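You operate a simulated robot arm through the tools that you are given. There is no shell and no other tool.

You are at the controls of a simulated robot arm. One attempt, no reset.

TASK
Open hot and cold valves, bleed the air out and set 3 bar.

It is judged by the outcome, as a careful person would: the job done as asked, and still so three seconds after it is handed in. It fails if anything else is knocked over, pushed out of place, dropped, spilled or broken.

THE ROBOT
A 6-joint arm with a fingered hand, fixed in place. Base frame: the origin is at the foot of the arm, x ahead of it, y to its left, z up. Lengths are in mm, angles in degrees, forces in N, time in s.
It reaches about 1346 mm from its shoulder. Its first joint turns from -149.0 to 149.0 degrees. Payload 3.5 kg.
The TCP is the grasp point between the finger pads, 26 mm short of the fingertips. In the tool frame z runs along the fingers and y along their closing line. Largest opening 132 mm; the body of the gripper starts 73 mm behind the TCP. The gripper is a hand of 4 fingers: y runs from the thumb to the fingers, the wrist lies at [0, 0, -234] in the tool frame, and closing takes about 1.5 s.
Orientation is that of the tool frame in the base frame, as a unit quaternion [x, y, z, w]. With the fingers straight down and closing along the base's y, the tool's x points along the base's -x, its y along +y and its z along -z.

THE INTERFACE
- The arm moves only by the tool arm_command. Its argument "series" is a list of rows, each a list of 7 numbers: the shift along the tool's x, y, z in m, then the turn, a rotation vector about the tool's x, y, z in rad, then the closure in counts, from 0 (fully open) to 255 (shut). In form: [[dx, dy, dz, rx, ry, rz, hand], ...]. A call has 1 to 20 rows; each row shifts and turns the commanded pose from where the row before left it, along the tool's axes as they then stand. A row lasts 0.2 s, in which the tool goes at most 50 mm and 8.6 degrees; a call with a longer step from one row to the next is refused whole, and so is a gripper value outside its range. A pose out of reach is approached as far as the arm can. The call stops where the force on the tool passes 40 N (or 10 N more than at its start, if that is more) or the arm is blocked; 0.2 s more then pass. Each finger travels about 108 mm/s and halts on what it meets, pressing with about 33 N; the grip force reading is that of the motor and also rises with nothing between the fingers. The clock runs only during rows and for 0.2 s after the last one: add rows that do not move to give the fingers time. It gives the time, the measured TCP pose, the force on the tool (base axes), the opening and the grip force at its end, in the units of the frame above (readings bear some noise), with the torque about the TCP (base axes, N m) and any sound that the robot's microphone picked up, and new pictures: "show" is both (left out), scene, wrist or none.
- Cameras (640 x 400 px; columns grow to the right, rows downward): "scene" is fixed at [399.6, -500.6, 1276.2]; the picture's right is [0.91, -0.42, 0.00], its down [-0.14, -0.32, -0.94] and it looks along [0.39, 0.85, -0.35] (base axes); focal length 351 px, centre (320, 200). "wrist" rides on the gripper at [68, 2, -97] in the tool frame; the picture's right is [-0.03, 1.00, 0.00], its down [-0.82, -0.02, -0.58] and it looks along [-0.58, -0.01, 0.82] (tool axes); focal length 270 px, centre (320, 200).
- raise_lower(by): slides the trunk up (or, below 0, down) by that many mm; the arm rides with it, the base frame stays. It gives what a move gives, with no picture.
- set_grasp(shape): the hand has 4 fingers and takes this shape, open, in about a second: jaw (thumb against the fingers, like two jaws); tri (thumb and two fingers); tip (a fingertip pinch); poke (one finger out to press); point (the index stretched); flat (the hand flat); cup (the hand cupped); fist (a fist). The gripper value then closes the fingers along that shape, each until it touches; the sizes above hold for jaw. It gives what a move gives, with no picture.
- pixel_to_xyz(camera, pixels): for up to 12 pixels [column, row] of the newest picture of that camera ("zoom" is the newest enlarged one), the place [x, y, z] in the base frame of the surface seen there, good to about 3 mm. The clock stands still meanwhile.
- zoom(camera, box): a new picture of the part [left, top, right, bottom] of that camera's present view, enlarged. The clock stands still meanwhile.
- close_job(): hands the job in; it is judged then, once.

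Open the gripper and draw the arm clear of the work before you hand the job in, unless the task says otherwise.

The tools are called after "Call:" as a command line: name --pt "numbers of a row" for each row, then --argument value for the rest, lists and objects as JSON in quotes. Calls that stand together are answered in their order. arm_command: Moves the arm, as the interface text tells. Its arguments: {"type":"object","properties":{"series":{"type":"array","items":{"type":"array","items":{"type":"number"}}},"show":{"type":"string","enum":["both","scene","wrist","none"]}},"required":["series"]} The other tools are called the same way: raise_lower (by) slides the trunk up or down; set_grasp (shape) gives the hand a shape; pixel_to_xyz (camera, pixels) gives the place of the surface under pixels of a picture; zoom (camera, box) takes an enlarged picture of a part of a camera's view; close_job () hands the job in.

At the start:

```text
time: 0.0
eef_pos: [673.3, 445.5, 941.9]
tcp_rot: [0.0, 1.0, 0.0, 0.0]
ft_force: [-0.4, -0.3, 0.2]
moment: [-0.04, 0.02, -0.01]
grip_width: 131.6
grip_force: 0.1
shape: jaw
trunk travel left (down, up): [-840.0, 130.0]
```

scene: 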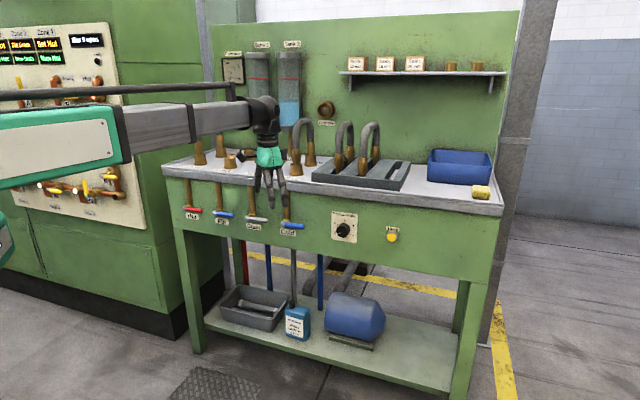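
wrist: 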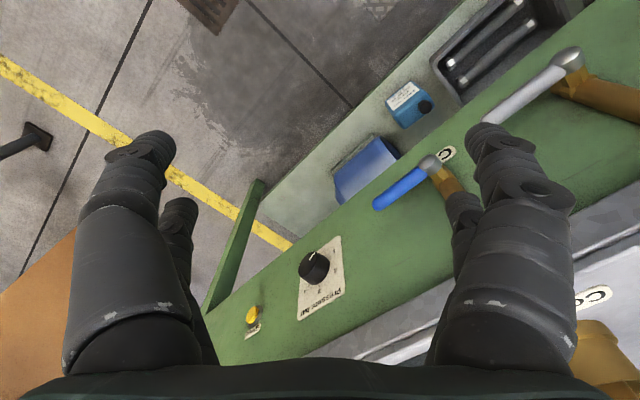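

I start by looking closely at the bench: the valves in the front panel (around 190-295, 210-230), the pressure knob (343,228) and the yellow button (392,237).

Call:
zoom --camera "scene" --box '[160, 170, 320, 270]'

Call:
zoom --camera "scene" --box '[300, 180, 460, 280]'

Call:
zoom --camera "scene" --box '[210, 30, 370, 130]'

Call:
zoom --camera "scene" --box '[0, 20, 160, 120]'

Call:
zoom --camera "scene" --box '[0, 130, 160, 230]'

```text
4.00 times, centred on (240, 220) of scene
```

zoom: 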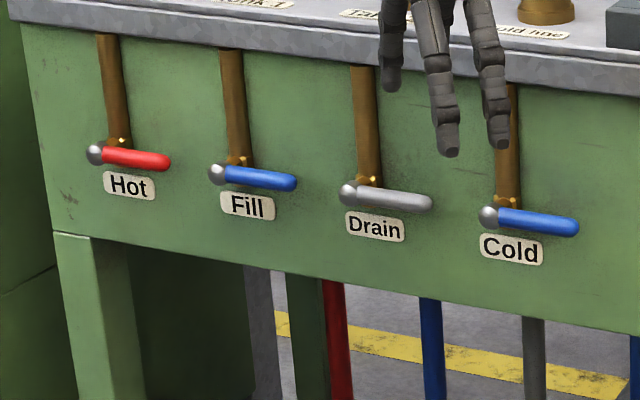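

```text
4.00 times, centred on (380, 230) of scene
```

zoom: 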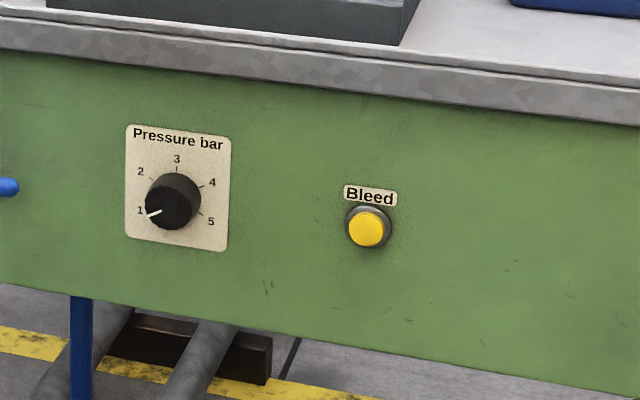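

```text
4.00 times, centred on (290, 80) of scene
```

zoom: 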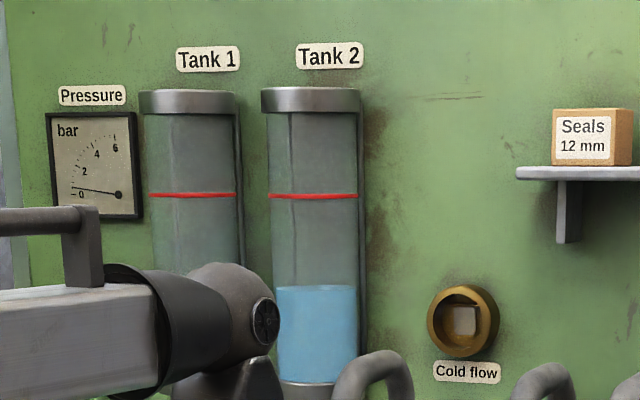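

```text
4.00 times, centred on (80, 70) of scene
```

zoom: 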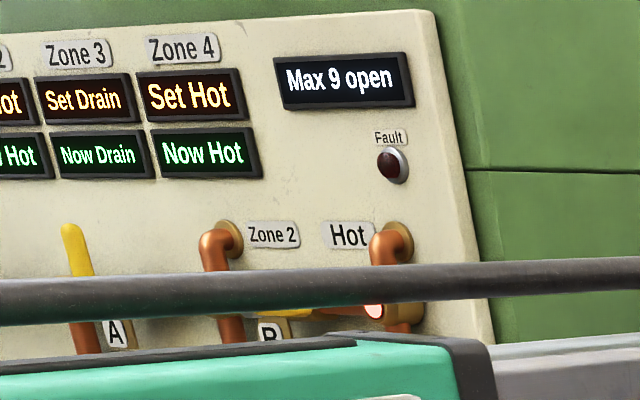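

```text
4.00 times, centred on (80, 180) of scene
```

zoom: 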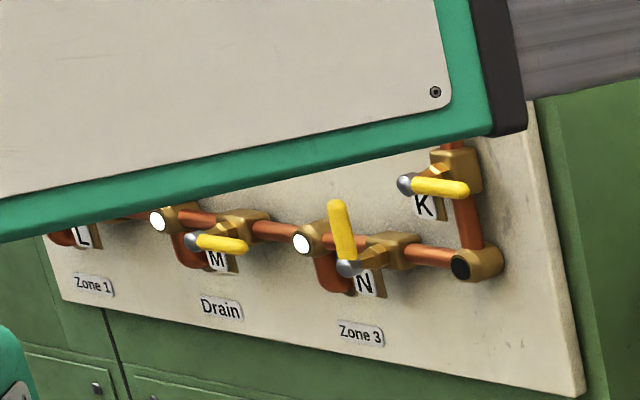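

The four valve levers (Hot, Fill, Drain, Cold) lie crosswise to their pipes, so they are closed; the knob is at 1 and the gauge is near 0. I look closer at the table top and the hoses to see what is connected before anything is opened.

Call:
zoom --camera "scene" --box '[160, 110, 288, 190]'

Call:
zoom --camera "scene" --box '[270, 110, 430, 210]'

Call:
zoom --camera "scene" --box '[330, 40, 510, 110]'

Call:
zoom --camera "scene" --box '[200, 240, 400, 365]'

Call:
zoom --camera "scene" --box '[400, 130, 528, 210]'

Call:
zoom --camera "wrist" --box '[320, 100, 640, 300]'

```text
5.00 times, centred on (224, 150) of scene
```

zoom: 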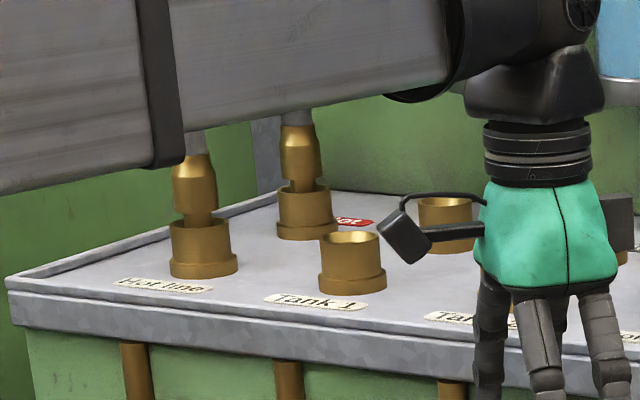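

```text
4.00 times, centred on (350, 160) of scene
```

zoom: 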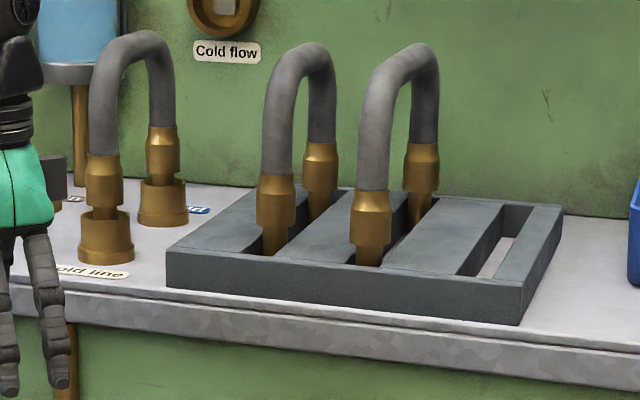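

```text
3.56 times, centred on (420, 75) of scene
```

zoom: 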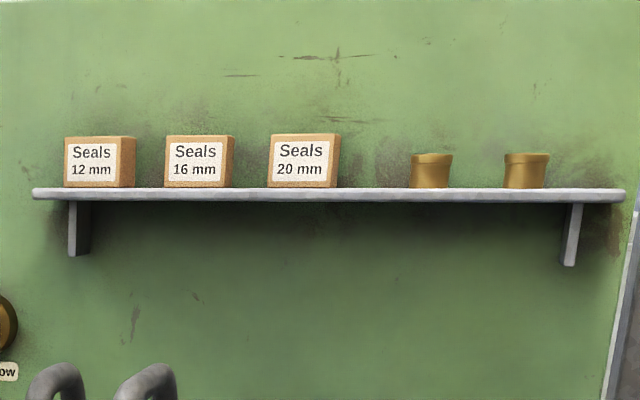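

```text
3.20 times, centred on (300, 302) of scene
```

zoom: 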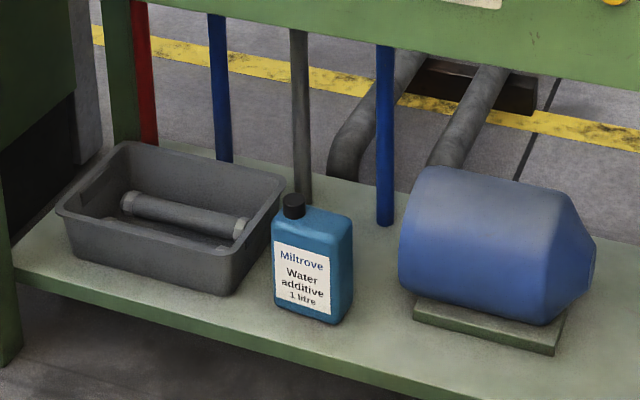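

```text
5.00 times, centred on (464, 170) of scene
```

zoom: 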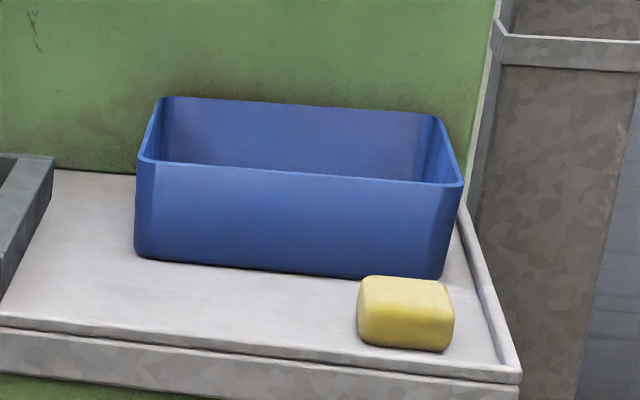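

```text
2.00 times, centred on (480, 200) of wrist
```

zoom: 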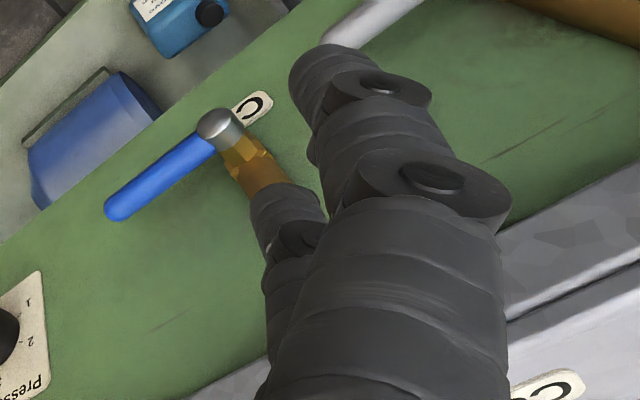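

The hot and cold hoses are both plugged in (Hot line→Hot, Cold line→Cold), so I now measure the levers, the knob, the button and the panel plane.

Call:
pixel_to_xyz --camera "scene" --pixels '[[184, 208.5], [189, 209.3], [200, 210.5], [192, 216], [282.2, 224.2], [288, 224.8], [302, 226.7], [288, 232.5], [343, 231], [334, 216], [391.5, 237], [382, 236]]'

Call:
pixel_to_xyz --camera "scene" --pixels '[[168, 185], [230, 235], [320, 230], [450, 245], [430, 255], [230, 183], [330, 198], [480, 212], [343, 220], [350, 235], [338, 233], [392, 228]]'

Call:
pixel_to_xyz --camera "scene" --pixels '[[186, 190], [189, 205], [286, 200], [287, 220], [215, 213], [231, 216], [247, 218], [265, 220], [217, 190], [251, 195], [290, 185], [370, 190]]'

```text
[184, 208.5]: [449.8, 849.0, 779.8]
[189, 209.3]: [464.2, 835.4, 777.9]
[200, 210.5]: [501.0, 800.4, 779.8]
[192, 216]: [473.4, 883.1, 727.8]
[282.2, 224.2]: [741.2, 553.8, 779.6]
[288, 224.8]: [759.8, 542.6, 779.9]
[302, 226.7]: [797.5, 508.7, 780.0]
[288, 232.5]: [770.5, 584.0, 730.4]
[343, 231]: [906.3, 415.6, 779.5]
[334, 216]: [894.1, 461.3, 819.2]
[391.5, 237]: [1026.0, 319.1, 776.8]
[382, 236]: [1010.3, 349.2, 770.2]
```

```text
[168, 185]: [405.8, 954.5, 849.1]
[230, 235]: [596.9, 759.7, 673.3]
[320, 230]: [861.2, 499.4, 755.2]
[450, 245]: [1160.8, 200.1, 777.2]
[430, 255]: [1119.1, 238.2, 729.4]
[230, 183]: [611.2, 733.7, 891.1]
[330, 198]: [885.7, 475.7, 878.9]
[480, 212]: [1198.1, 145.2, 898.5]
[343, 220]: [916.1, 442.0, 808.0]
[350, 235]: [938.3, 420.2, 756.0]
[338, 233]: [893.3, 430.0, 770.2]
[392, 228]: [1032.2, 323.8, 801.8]
```

```text
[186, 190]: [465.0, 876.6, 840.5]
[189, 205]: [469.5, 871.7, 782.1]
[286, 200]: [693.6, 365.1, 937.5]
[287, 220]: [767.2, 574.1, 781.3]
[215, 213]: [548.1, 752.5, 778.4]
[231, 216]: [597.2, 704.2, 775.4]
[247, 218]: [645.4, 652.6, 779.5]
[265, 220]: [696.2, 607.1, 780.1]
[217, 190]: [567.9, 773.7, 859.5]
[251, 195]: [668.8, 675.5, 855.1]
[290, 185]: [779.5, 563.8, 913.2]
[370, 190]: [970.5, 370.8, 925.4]
```

The panel is the vertical plane x+y≈1360 (facing the robot at 45°). The levers are at z≈780 about 40 mm off the panel, the knob is near u=347 and the button near u=500 along the panel. I turn the hand to point horizontally into the panel: first yaw 45°, then pitch 90°, staying well in front of it.

Call:
arm_command --pt "0 0 0 0 0 -0.1309 0" --pt "0 0 0 0 0 -0.1309 0" --pt "0 0 0 0 0 -0.1309 0" --pt "0 0 0 0 0 -0.1309 0" --pt "0 0 0 0 0 -0.1309 0" --pt "0 0 0 0 0 -0.1309 0" --show "none"

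```text
time: 1.4
eef_pos: [673.2, 445.1, 941.0]
tcp_rot: [-0.384, 0.923, 0.0, 0.0]
ft_force: [0.4, -1.5, -0.6]
moment: [-0.01, 0.03, -0.02]
grip_width: 132.0
grip_force: 0.0
shape: jaw
trunk travel left (down, up): [-840.0, 130.0]
```

The yaw worked: tool x now points back towards the robot at 45°. Next I pitch the hand up to horizontal in place.

Call:
arm_command --pt "0 0 0 0 -0.1428 0 0" --pt "0 0 0 0 -0.1428 0 0" --pt "0 0 0 0 -0.1428 0 0" --pt "0 0 0 0 -0.1428 0 0" --pt "0 0 0 0 -0.1428 0 0" --pt "0 0 0 0 -0.1428 0 0" --pt "0 0 0 0 -0.1428 0 0" --pt "0 0 0 0 -0.1428 0 0" --pt "0 0 0 0 -0.1428 0 0" --pt "0 0 0 0 -0.1428 0 0" --pt "0 0 0 0 -0.1428 0 0"

```text
time: 3.8
eef_pos: [671.8, 446.7, 1169.2]
tcp_rot: [-0.271, 0.665, 0.267, 0.643]
ft_force: [0.8, -0.4, -0.1]
moment: [0.01, 0.01, 0.02]
grip_width: 132.0
grip_force: 0.0
shape: jaw
out of reach, approached as far as the arm can: row 2, 3, 4, 5, 6, 7, 8, 9, 10, 11
trunk travel left (down, up): [-840.0, 130.0]
```

scene: 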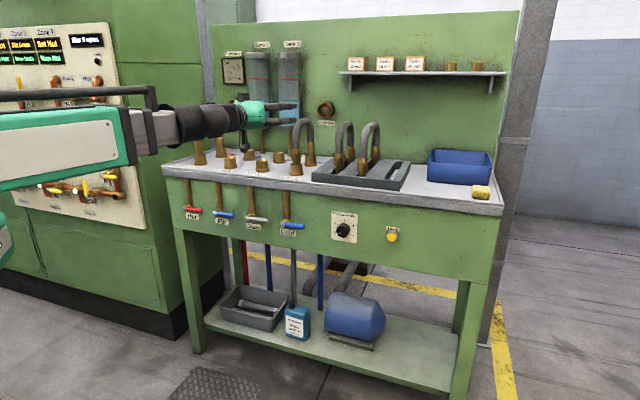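
wrist: 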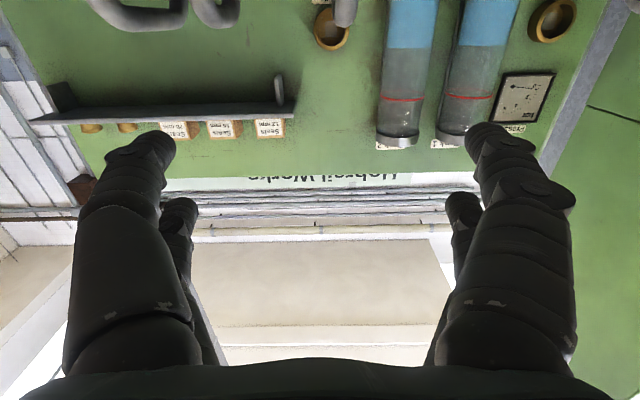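

The hand is horizontal now, but the arm could not hold z=942 and sits at 1169: the height has to come from the trunk. Before lowering it, I check where the left cabinet and other surroundings are.

Call:
pixel_to_xyz --camera "scene" --pixels '[[150, 200], [60, 215], [100, 250], [30, 160], [15, 190], [5, 240], [10, 225], [120, 280], [160, 130], [200, 110], [90, 95], [20, 300]]'

Call:
zoom --camera "scene" --box '[0, 70, 320, 270]'

```text
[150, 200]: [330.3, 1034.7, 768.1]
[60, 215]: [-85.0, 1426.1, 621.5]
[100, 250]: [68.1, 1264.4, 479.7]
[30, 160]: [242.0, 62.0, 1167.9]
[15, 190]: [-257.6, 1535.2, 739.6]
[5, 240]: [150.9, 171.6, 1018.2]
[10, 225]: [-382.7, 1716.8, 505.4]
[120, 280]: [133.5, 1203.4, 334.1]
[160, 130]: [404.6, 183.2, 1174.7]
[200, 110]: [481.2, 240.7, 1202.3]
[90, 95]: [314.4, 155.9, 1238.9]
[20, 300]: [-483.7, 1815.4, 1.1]
```

```text
2.00 times, centred on (160, 170) of scene
```

zoom: 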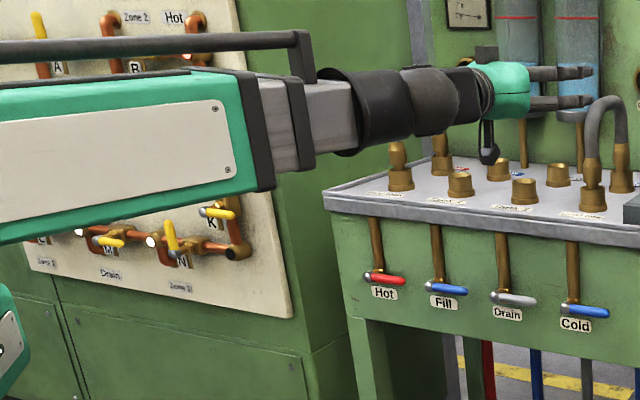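

The surroundings lie in the same plane as the panel, so nothing is beneath the arm. I lower the trunk by 389 mm to bring the horizontal hand down to the lever height, still about 140 mm in front of the panel.

Call:
raise_lower --by -389

```text
time: 7.5
eef_pos: [673.0, 447.9, 779.2]
tcp_rot: [-0.271, 0.664, 0.267, 0.643]
ft_force: [-0.2, -0.1, -0.2]
moment: [0.0, -0.03, 0.04]
grip_width: 131.8
grip_force: 0.0
shape: jaw
trunk travel left (down, up): [-451.0, 519.0]
```

The hand is now at z=779. I check the view and whether small vertical moves of the arm itself are possible by commanding 15 mm up (tool −x).

Call:
arm_command --pt "-0.015 0 0 0 0 0 0" --pt "0 0 0 0 0 0 0"

```text
time: 8.1
eef_pos: [672.4, 447.8, 779.6]
tcp_rot: [-0.27, 0.664, 0.267, 0.644]
ft_force: [0.8, 0.2, -0.2]
moment: [-0.03, 0.03, 0.02]
grip_width: 131.6
grip_force: 0.0
shape: jaw
out of reach, approached as far as the arm can: row 1
trunk travel left (down, up): [-451.0, 519.0]
```

scene: 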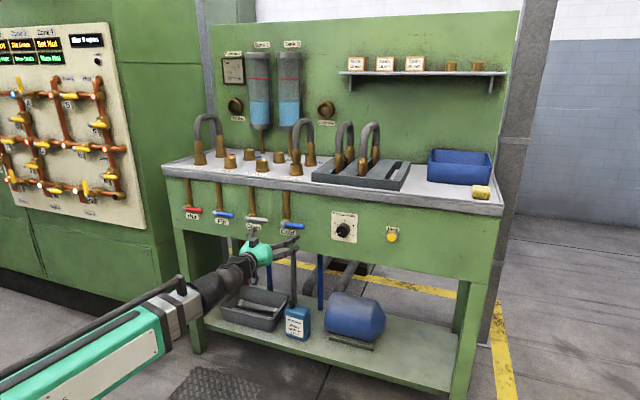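
wrist: 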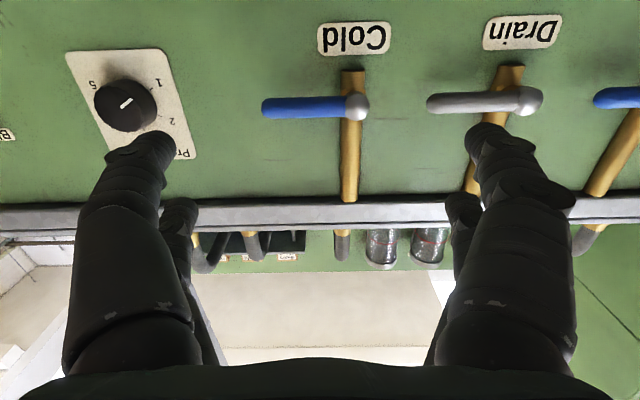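

Vertical motion must come from the trunk (row reported out of reach, z stayed 779.6). I set the poke shape at this safe stand-off and look at where the finger lies.

Call:
set_grasp --shape "poke"

Call:
arm_command --pt "0 0 0 0 0 0 0" --pt "0 0 0 0 0 0 0"

Call:
zoom --camera "scene" --box '[200, 200, 360, 300]'

```text
time: 9.0
eef_pos: [671.9, 447.4, 779.4]
tcp_rot: [-0.27, 0.665, 0.267, 0.643]
ft_force: [-0.5, 0.1, 0.5]
moment: [-0.02, 0.0, 0.03]
grip_width: 0.0
grip_force: 0.0
shape: poke
trunk travel left (down, up): [-451.0, 519.0]
```

```text
time: 9.6
eef_pos: [673.1, 447.8, 778.5]
tcp_rot: [-0.27, 0.665, 0.266, 0.644]
ft_force: [-0.7, 0.8, -0.3]
moment: [-0.02, 0.02, 0.01]
grip_width: 0.0
grip_force: 0.0
shape: poke
trunk travel left (down, up): [-451.0, 519.0]
```

scene: 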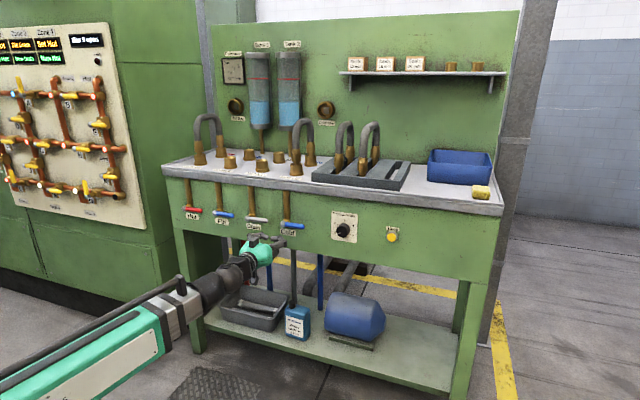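
wrist: 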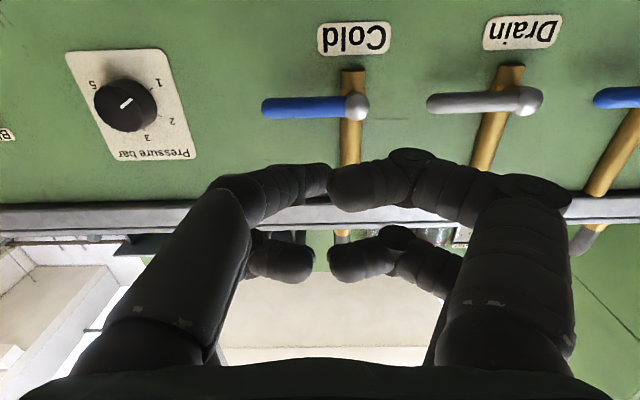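

```text
4.00 times, centred on (280, 250) of scene
```

zoom: 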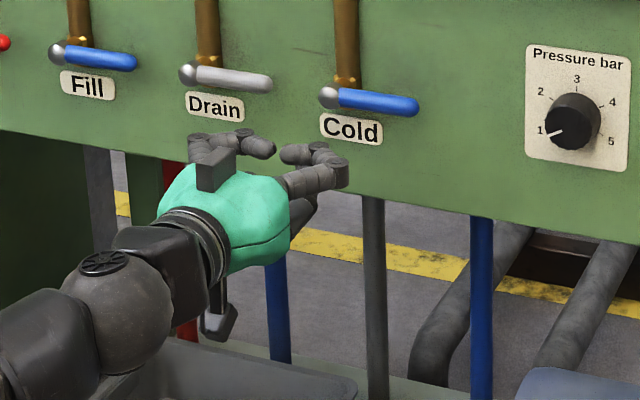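

All four digits look half-curled in the picture; maybe the shape is still forming, so I wait another second and look again.

Call:
arm_command --pt "0 0 0 0 0 0 0" --pt "0 0 0 0 0 0 0" --pt "0 0 0 0 0 0 0" --pt "0 0 0 0 0 0 0" --pt "0 0 0 0 0 0 0" --show "wrist"

Call:
zoom --camera "scene" --box '[232, 210, 312, 260]'

```text
time: 10.8
eef_pos: [673.4, 448.0, 780.0]
tcp_rot: [-0.27, 0.664, 0.266, 0.644]
ft_force: [-0.4, -1.2, 0.2]
moment: [0.03, -0.02, -0.03]
grip_width: 0.1
grip_force: 0.1
shape: poke
trunk travel left (down, up): [-451.0, 519.0]
```

wrist: 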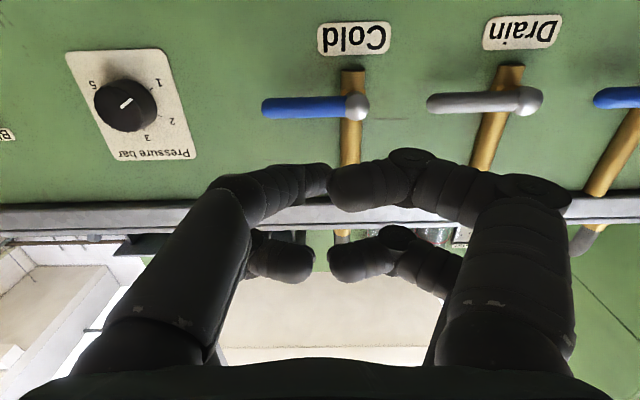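

```text
8.00 times, centred on (272, 235) of scene
```

zoom: 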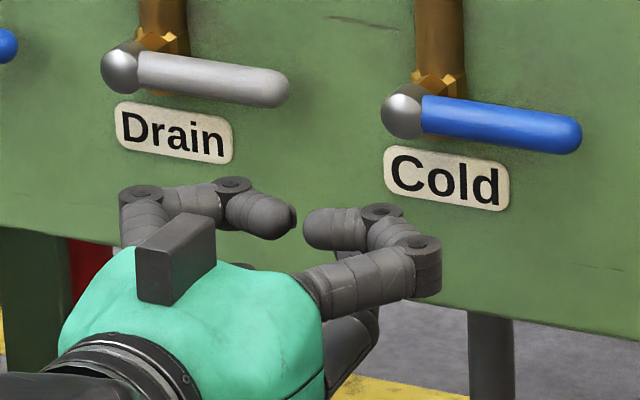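

Poke gives a closed pinch with no finger clearly out, so I try the point shape (index stretched).

Call:
set_grasp --shape "point"

Call:
arm_command --pt "0 0 0 0 0 0 0" --pt "0 0 0 0 0 0 0" --pt "0 0 0 0 0 0 0" --pt "0 0 0 0 0 0 0" --show "wrist"

Call:
zoom --camera "scene" --box '[232, 210, 312, 260]'

```text
time: 11.7
eef_pos: [673.0, 447.1, 778.6]
tcp_rot: [-0.27, 0.665, 0.267, 0.644]
ft_force: [0.5, -0.8, -0.3]
moment: [0.0, 0.01, 0.0]
grip_width: 0.1
grip_force: 0.1
shape: point
trunk travel left (down, up): [-451.0, 519.0]
```

```text
time: 12.7
eef_pos: [673.2, 447.1, 780.1]
tcp_rot: [-0.27, 0.664, 0.267, 0.644]
ft_force: [0.0, -0.8, -0.1]
moment: [-0.03, 0.0, 0.02]
grip_width: 0.1
grip_force: 0.2
shape: point
trunk travel left (down, up): [-451.0, 519.0]
```

wrist: 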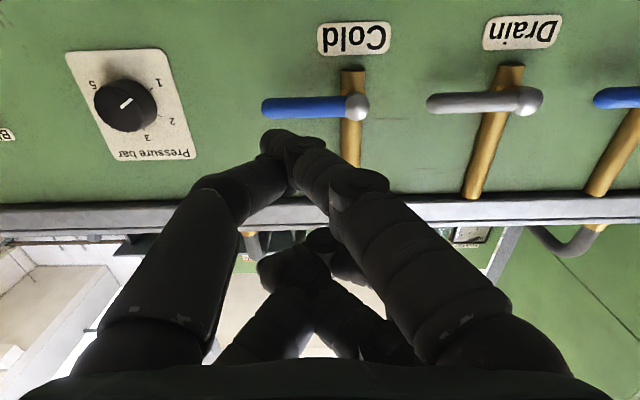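

```text
8.00 times, centred on (272, 235) of scene
```

zoom: 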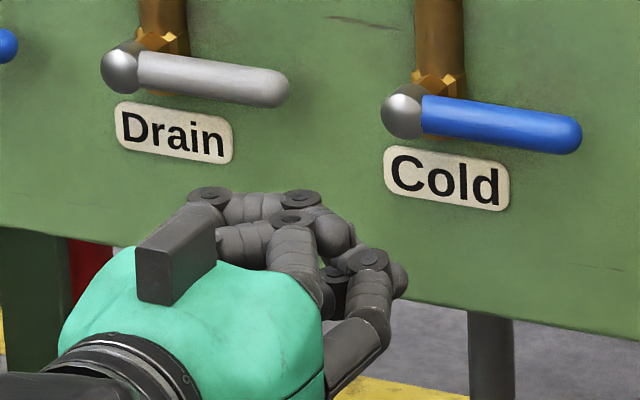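

Neither pointing shape is slim. Jaw seems better: with the hand centred on a valve's pivot axis and the fingers astride the lever, a pure roll of the wrist turns it without needing any height change. I go back to jaw and measure the fingertips in the wrist view.

Call:
set_grasp --shape "jaw"

Call:
arm_command --pt "0 0 0 0 0 0 0" --pt "0 0 0 0 0 0 0" --pt "0 0 0 0 0 0 0" --show "both"

Call:
zoom --camera "scene" --box '[232, 210, 312, 260]'

Call:
zoom --camera "wrist" --box '[400, 60, 600, 185]'

```text
time: 13.6
eef_pos: [672.5, 448.4, 779.6]
tcp_rot: [-0.27, 0.664, 0.267, 0.644]
ft_force: [0.0, 0.4, 0.0]
moment: [0.02, 0.0, 0.01]
grip_width: 132.0
grip_force: 0.0
shape: jaw
trunk travel left (down, up): [-451.0, 519.0]
```

```text
time: 14.4
eef_pos: [672.9, 447.1, 779.7]
tcp_rot: [-0.27, 0.665, 0.267, 0.644]
ft_force: [0.0, 0.5, -0.7]
moment: [0.01, -0.01, 0.01]
grip_width: 132.1
grip_force: 0.0
shape: jaw
trunk travel left (down, up): [-451.0, 519.0]
```

scene: 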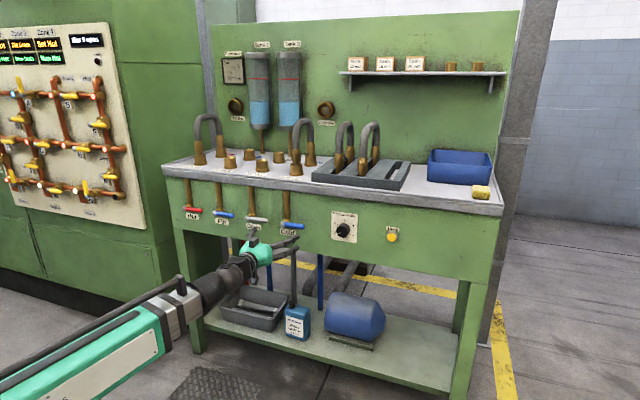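
wrist: 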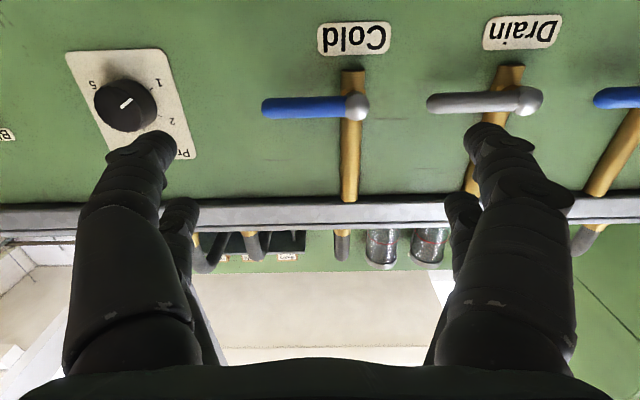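

```text
8.00 times, centred on (272, 235) of scene
```

zoom: 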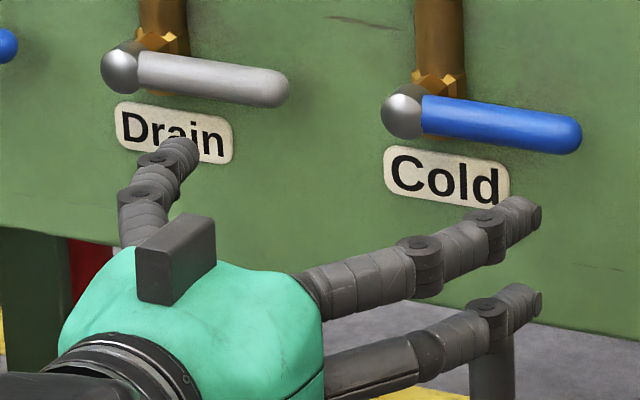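

```text
3.20 times, centred on (500, 122) of wrist
```

zoom: 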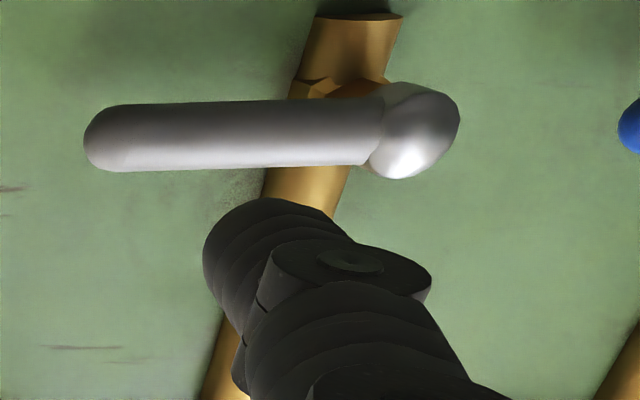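

Call:
pixel_to_xyz --camera "wrist" --pixels '[[480, 132], [465, 205], [155, 140], [180, 210], [550, 190], [130, 240], [500, 240], [180, 260], [440, 103], [528, 103], [355, 107], [285, 107]]'

Call:
pixel_to_xyz --camera "scene" --pixels '[[299, 237], [299, 247], [254.5, 228.5], [284, 224.5], [247, 218], [254, 207], [288, 208], [286.5, 221], [252, 215], [343, 231], [341.5, 232], [268, 244]]'

```text
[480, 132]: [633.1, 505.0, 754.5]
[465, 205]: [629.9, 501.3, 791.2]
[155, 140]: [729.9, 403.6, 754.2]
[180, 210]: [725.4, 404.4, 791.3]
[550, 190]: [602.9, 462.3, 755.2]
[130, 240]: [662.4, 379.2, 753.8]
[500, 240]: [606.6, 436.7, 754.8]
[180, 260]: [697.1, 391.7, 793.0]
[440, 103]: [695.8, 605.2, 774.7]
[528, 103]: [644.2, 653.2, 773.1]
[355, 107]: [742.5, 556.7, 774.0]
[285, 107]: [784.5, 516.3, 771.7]
```

```text
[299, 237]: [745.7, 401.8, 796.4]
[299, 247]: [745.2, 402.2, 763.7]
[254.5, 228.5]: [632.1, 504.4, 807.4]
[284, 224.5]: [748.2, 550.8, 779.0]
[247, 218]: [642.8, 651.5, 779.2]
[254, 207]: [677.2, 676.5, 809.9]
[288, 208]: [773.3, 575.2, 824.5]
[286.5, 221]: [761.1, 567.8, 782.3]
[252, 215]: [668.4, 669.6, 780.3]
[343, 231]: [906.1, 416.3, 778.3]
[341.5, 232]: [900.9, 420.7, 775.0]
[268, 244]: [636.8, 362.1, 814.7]
```

The finger pairs sit about ±18 mm either side of the hand's centre plane, so they fit either side of a valve cap. Cold's pivot works out to u≈130, z≈776. I level the small 1.7° droop, then roll the hand +90° at stand-off so the fingers close vertically.

Call:
arm_command --pt "-0.007 0 0 0 -0.03 0 0" --pt "0 0 0 0 0 0.1428 0" --pt "0 0 0 0 0 0.1428 0" --pt "0 0 0 0 0 0.1428 0" --pt "0 0 0 0 0 0.1428 0" --pt "0 0 0 0 0 0.1428 0" --pt "0 0 0 0 0 0.1428 0" --pt "0 0 0 0 0 0.1428 0" --pt "0 0 0 0 0 0.1428 0" --pt "0 0 0 0 0 0.1428 0" --pt "0 0 0 0 0 0.1428 0" --pt "0 0 0 0 0 0.1428 0"

```text
time: 17.0
eef_pos: [672.1, 450.5, 785.9]
tcp_rot: [0.275, 0.651, 0.654, 0.27]
ft_force: [0.1, -0.1, -0.6]
moment: [-0.02, -0.02, -0.01]
grip_width: 131.7
grip_force: 0.0
shape: jaw
out of reach, approached as far as the arm can: row 1, 2
trunk travel left (down, up): [-451.0, 519.0]
```

scene: 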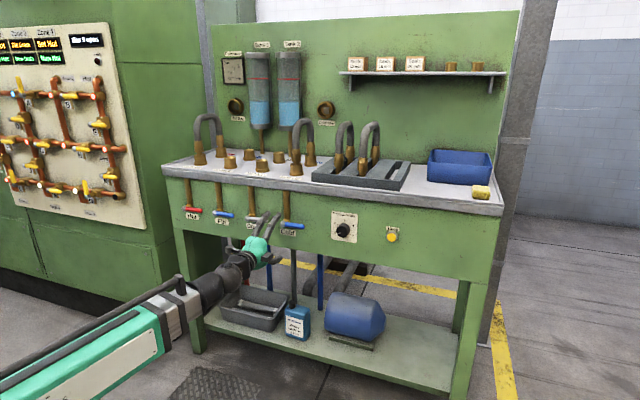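
wrist: 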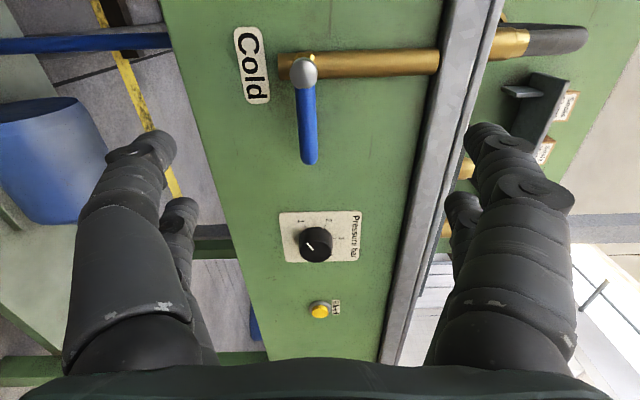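

The hand is level with tool x pointing left and y up; the Cold cap is at (303,75) in the wrist view. I lower 10 mm to z≈776, shift 26 mm left to Cold's pivot line and come closer, keeping the fingertips short of the lever.

Call:
raise_lower --by -10

Call:
arm_command --pt "0.0265 0 0 0 0 0 0" --pt "0 0 0.03 0 0 0 0" --pt "0 0 0.03 0 0 0 0" --pt "0 0 0 0 0 0 0"

Call:
zoom --camera "scene" --box '[232, 190, 328, 250]'

```text
time: 17.6
eef_pos: [671.5, 450.0, 775.7]
tcp_rot: [0.275, 0.651, 0.654, 0.27]
ft_force: [-0.6, 0.4, 0.7]
moment: [0.0, 0.0, 0.02]
grip_width: 132.2
grip_force: 0.0
shape: jaw
trunk travel left (down, up): [-441.0, 529.0]
```

```text
time: 18.6
eef_pos: [694.5, 510.9, 777.0]
tcp_rot: [0.274, 0.65, 0.655, 0.27]
ft_force: [0.5, 0.3, 0.0]
moment: [-0.01, 0.02, -0.02]
grip_width: 132.1
grip_force: 0.0
shape: jaw
trunk travel left (down, up): [-441.0, 529.0]
```

scene: 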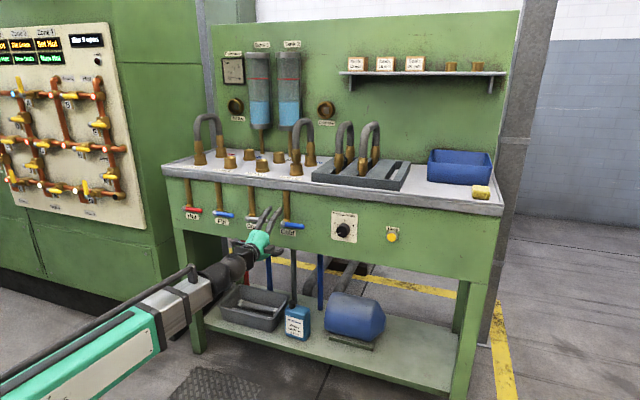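
wrist: 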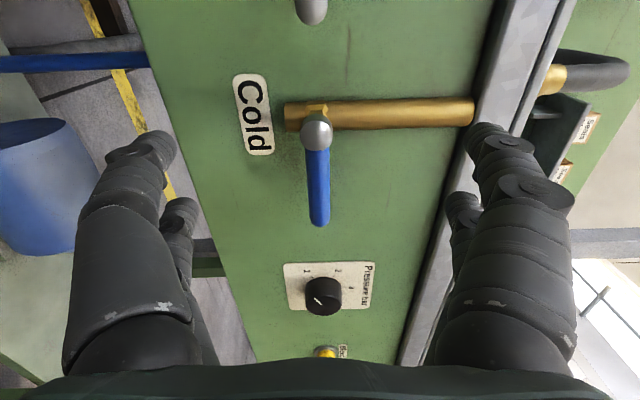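

```text
6.67 times, centred on (280, 220) of scene
```

zoom: 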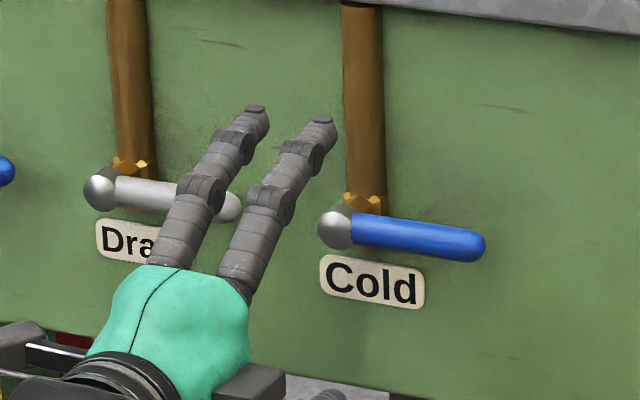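

The Cold cap now shows at (316,133) in the wrist view, near the tool axis. I measure the cap, lever and pipe once more from this view.

Call:
pixel_to_xyz --camera "wrist" --pixels '[[316, 133], [304, 133], [330, 133], [316, 120], [316, 146], [317, 160], [319, 215], [310, 190], [326, 190], [400, 113], [290, 113], [316, 107]]'

Call:
zoom --camera "wrist" --box '[240, 80, 400, 180]'

```text
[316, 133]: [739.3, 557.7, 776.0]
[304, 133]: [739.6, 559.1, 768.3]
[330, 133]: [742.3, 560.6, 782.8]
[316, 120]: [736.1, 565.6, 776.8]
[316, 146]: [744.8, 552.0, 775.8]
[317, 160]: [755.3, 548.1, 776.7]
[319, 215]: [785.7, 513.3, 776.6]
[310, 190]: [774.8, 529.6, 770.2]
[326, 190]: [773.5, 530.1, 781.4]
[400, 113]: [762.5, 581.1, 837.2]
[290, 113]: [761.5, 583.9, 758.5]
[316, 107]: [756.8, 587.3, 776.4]
```

```text
4.00 times, centred on (320, 130) of wrist
```

zoom: 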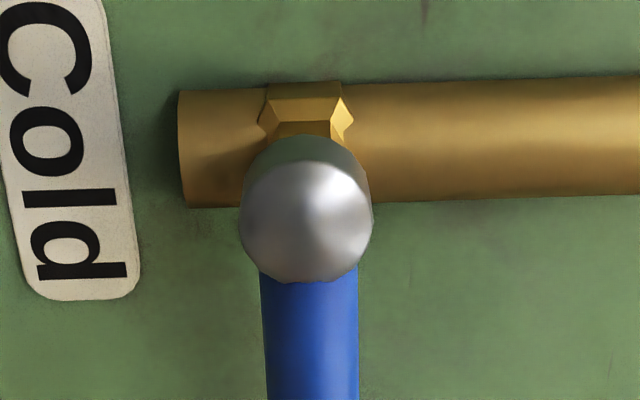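

Cold's pivot is confirmed at u≈129.5, z≈776, pipe surface at w≈950. While still short of the lever, I half-close the fingers to see how their reach changes as they come together.

Call:
arm_command --pt "0 0 0 0 0 0 170" --pt "0 0 0 0 0 0 170" --pt "0 0 0 0 0 0 170" --pt "0 0 0 0 0 0 170" --pt "0 0 0 0 0 0 170" --pt "0 0 0 0 0 0 170"

Call:
zoom --camera "scene" --box '[232, 190, 328, 250]'

```text
time: 20.0
eef_pos: [695.3, 510.6, 777.4]
tcp_rot: [0.274, 0.65, 0.655, 0.271]
ft_force: [-0.3, -0.2, 0.7]
moment: [-0.01, 0.01, 0.0]
grip_width: 44.5
grip_force: 0.1
shape: jaw
trunk travel left (down, up): [-441.0, 529.0]
```

scene: 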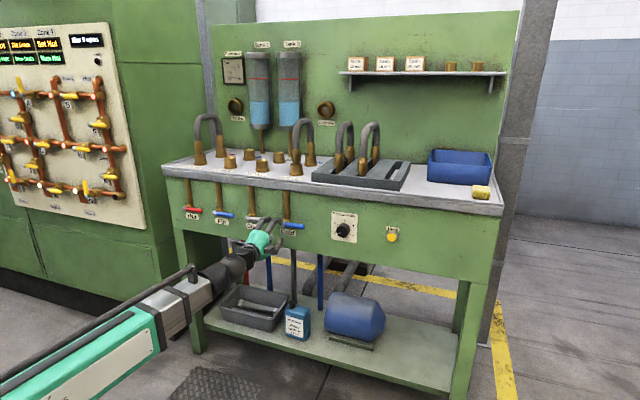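
wrist: 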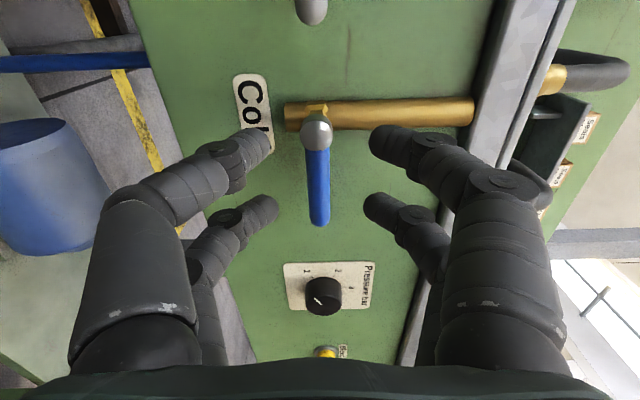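

```text
6.67 times, centred on (280, 220) of scene
```

zoom: 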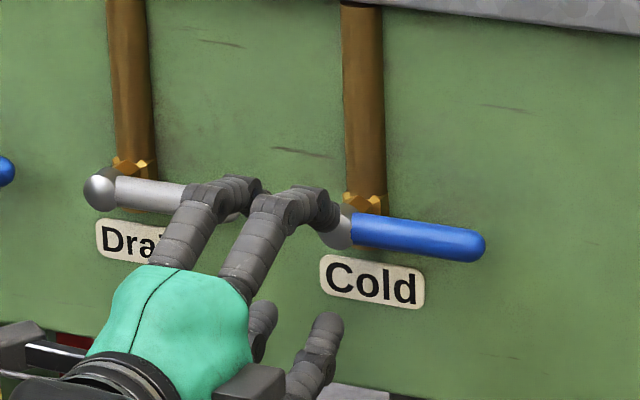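

The fingers curl inward as they close. I measure where the tips are now.

Call:
pixel_to_xyz --camera "wrist" --pixels '[[267, 138], [260, 150], [378, 138], [385, 155], [270, 205], [258, 212], [372, 205], [385, 215], [240, 165], [415, 160]]'

Call:
zoom --camera "wrist" --box '[200, 100, 440, 250]'

```text
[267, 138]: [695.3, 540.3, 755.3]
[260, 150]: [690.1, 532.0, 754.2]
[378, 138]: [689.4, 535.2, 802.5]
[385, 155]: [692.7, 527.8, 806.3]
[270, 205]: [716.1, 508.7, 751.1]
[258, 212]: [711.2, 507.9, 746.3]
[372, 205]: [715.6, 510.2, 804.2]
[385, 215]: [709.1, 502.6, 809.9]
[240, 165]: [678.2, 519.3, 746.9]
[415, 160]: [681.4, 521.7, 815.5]
```

```text
2.67 times, centred on (320, 175) of wrist
```

zoom: 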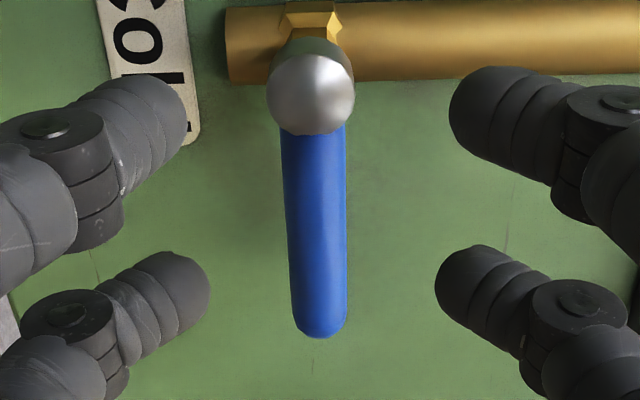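

With 44 mm opening the tips lie about 20 mm ahead of the TCP, above and below the lever, and reach w≈873. I advance 60 mm so the tips straddle the Cold lever without touching.

Call:
arm_command --pt "0.001 -0.001 0.02 0 0 0 170" --pt "0 0 0.02 0 0 0 170" --pt "0 0 0.01 0 0 0 170" --pt "0 0 0.01 0 0 0 170" --pt "0 0 0 0 0 0 170"

Call:
zoom --camera "scene" --box '[232, 190, 328, 250]'

Call:
zoom --camera "wrist" --box '[200, 100, 440, 250]'

```text
time: 21.2
eef_pos: [737.1, 554.4, 775.2]
tcp_rot: [0.275, 0.651, 0.654, 0.27]
ft_force: [0.0, -0.3, -0.2]
moment: [-0.03, 0.0, -0.02]
grip_width: 44.5
grip_force: 0.0
shape: jaw
trunk travel left (down, up): [-441.0, 529.0]
```

scene: 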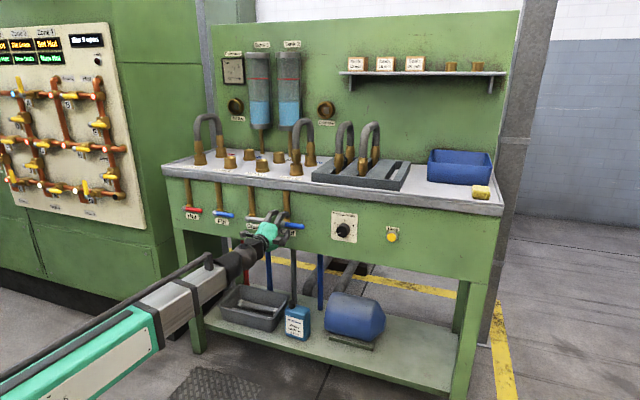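
wrist: 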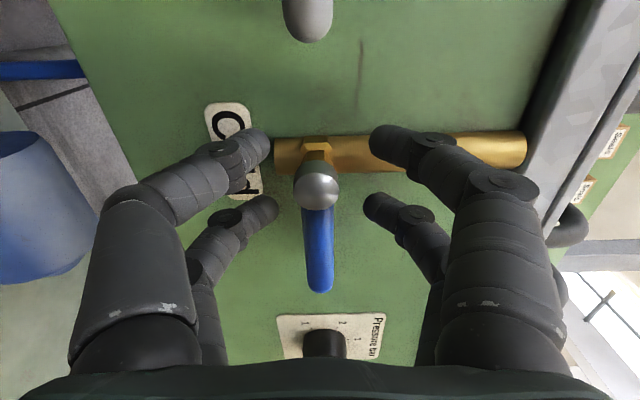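

```text
6.67 times, centred on (280, 220) of scene
```

zoom: 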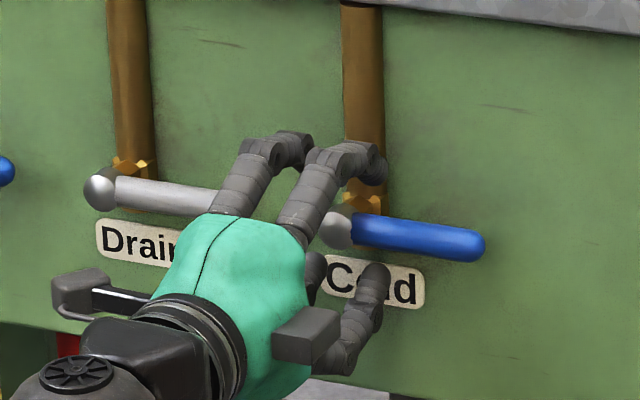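

```text
2.67 times, centred on (320, 175) of wrist
```

zoom: 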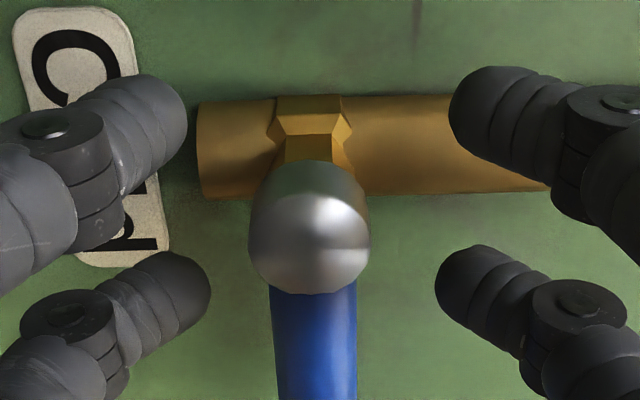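

The tips straddle the lever: cap at (316,185), lever between the far pair at (262,207)/(378,207). I advance 8 mm more so the pads meet the lever's mid-line, then close gently.

Call:
arm_command --pt "0 0.0005 0.008 0 0 0 170" --pt "0 0 0 0 0 0 200" --pt "0 0 0 0 0 0 225" --pt "0 0 0 0 0 0 240" --pt "0 0 0 0 0 0 240" --pt "0 0 0 0 0 0 240"

Call:
zoom --camera "wrist" --box '[200, 100, 440, 250]'

Call:
zoom --camera "scene" --box '[232, 190, 328, 250]'

```text
time: 22.6
eef_pos: [744.3, 560.4, 777.5]
tcp_rot: [0.274, 0.65, 0.655, 0.271]
ft_force: [-0.1, 0.3, -0.5]
moment: [0.02, 0.01, -0.02]
grip_width: 8.2
grip_force: 0.0
shape: jaw
trunk travel left (down, up): [-441.0, 529.0]
```

scene: 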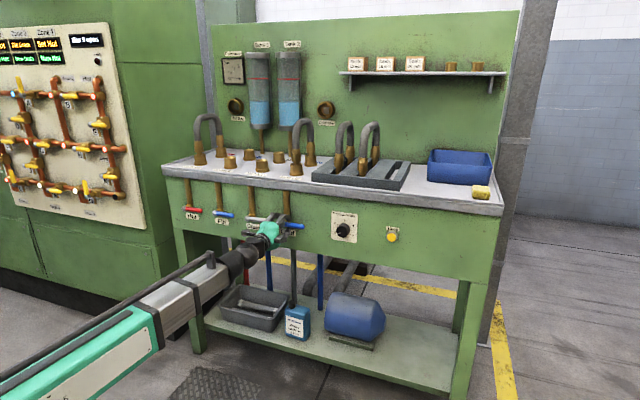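
wrist: 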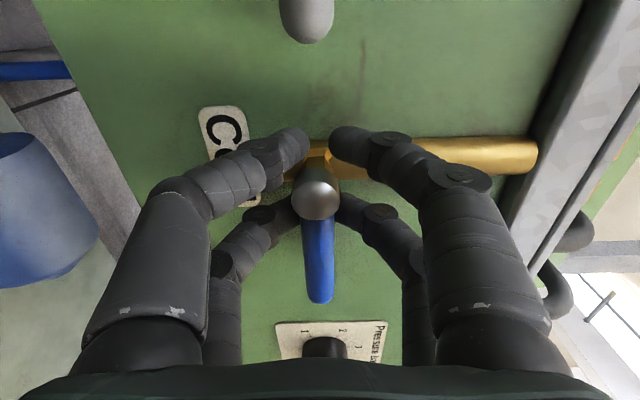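

```text
2.67 times, centred on (320, 175) of wrist
```

zoom: 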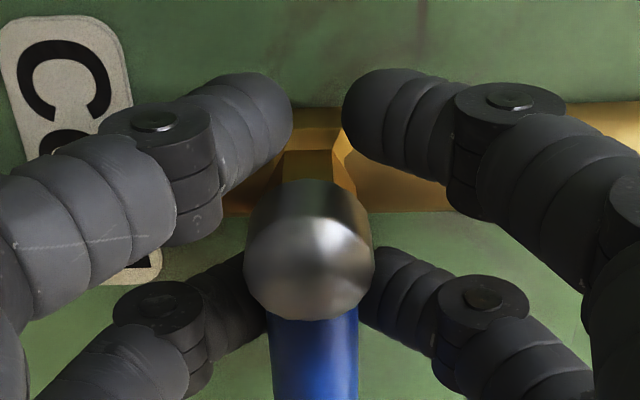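

```text
6.67 times, centred on (280, 220) of scene
```

zoom: 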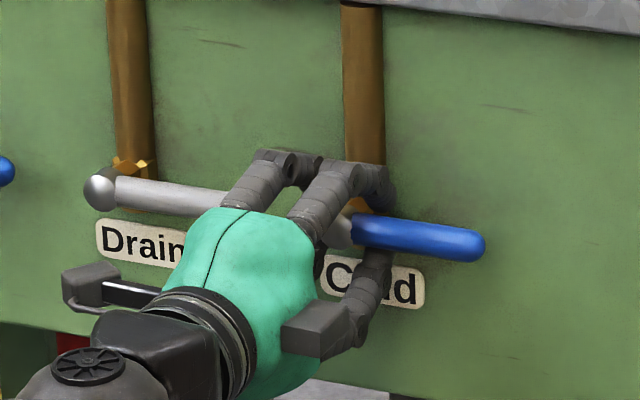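

The far pair now hugs the lever next to the cap. I close slightly more and roll −12° (anticlockwise seen from the front, lever end upward), watching torque.

Call:
arm_command --pt "0 0 0 0 0 0 255" --pt "0 0 0 0 0 0 255" --pt "0 0 0 0 0 -0.07 255" --pt "0 0 0 0 0 -0.07 255" --pt "0 0 0 0 0 -0.07 255"

Call:
zoom --camera "scene" --box '[232, 190, 328, 250]'

```text
time: 23.8
eef_pos: [743.9, 560.3, 774.9]
tcp_rot: [0.204, 0.677, 0.622, 0.337]
ft_force: [23.8, 25.0, -0.5]
moment: [0.04, 0.17, 0.64]
grip_width: 0.0
grip_force: 33.3
shape: jaw
trunk travel left (down, up): [-441.0, 529.0]
```

scene: 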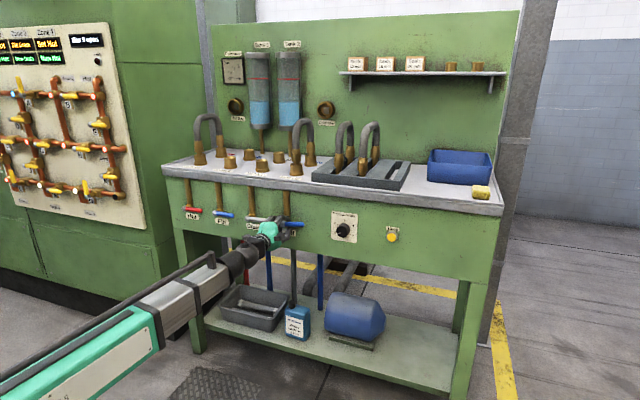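
wrist: 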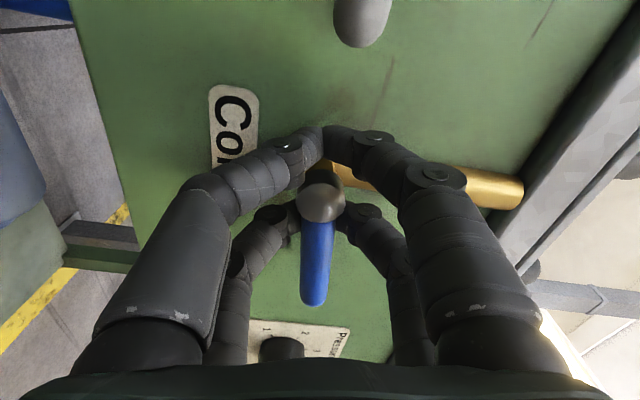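

```text
6.67 times, centred on (280, 220) of scene
```

zoom: 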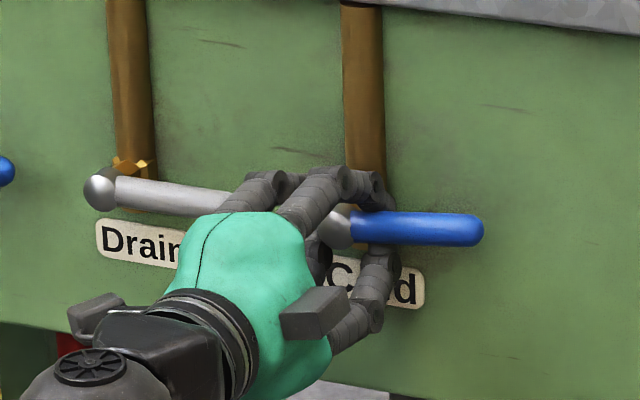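

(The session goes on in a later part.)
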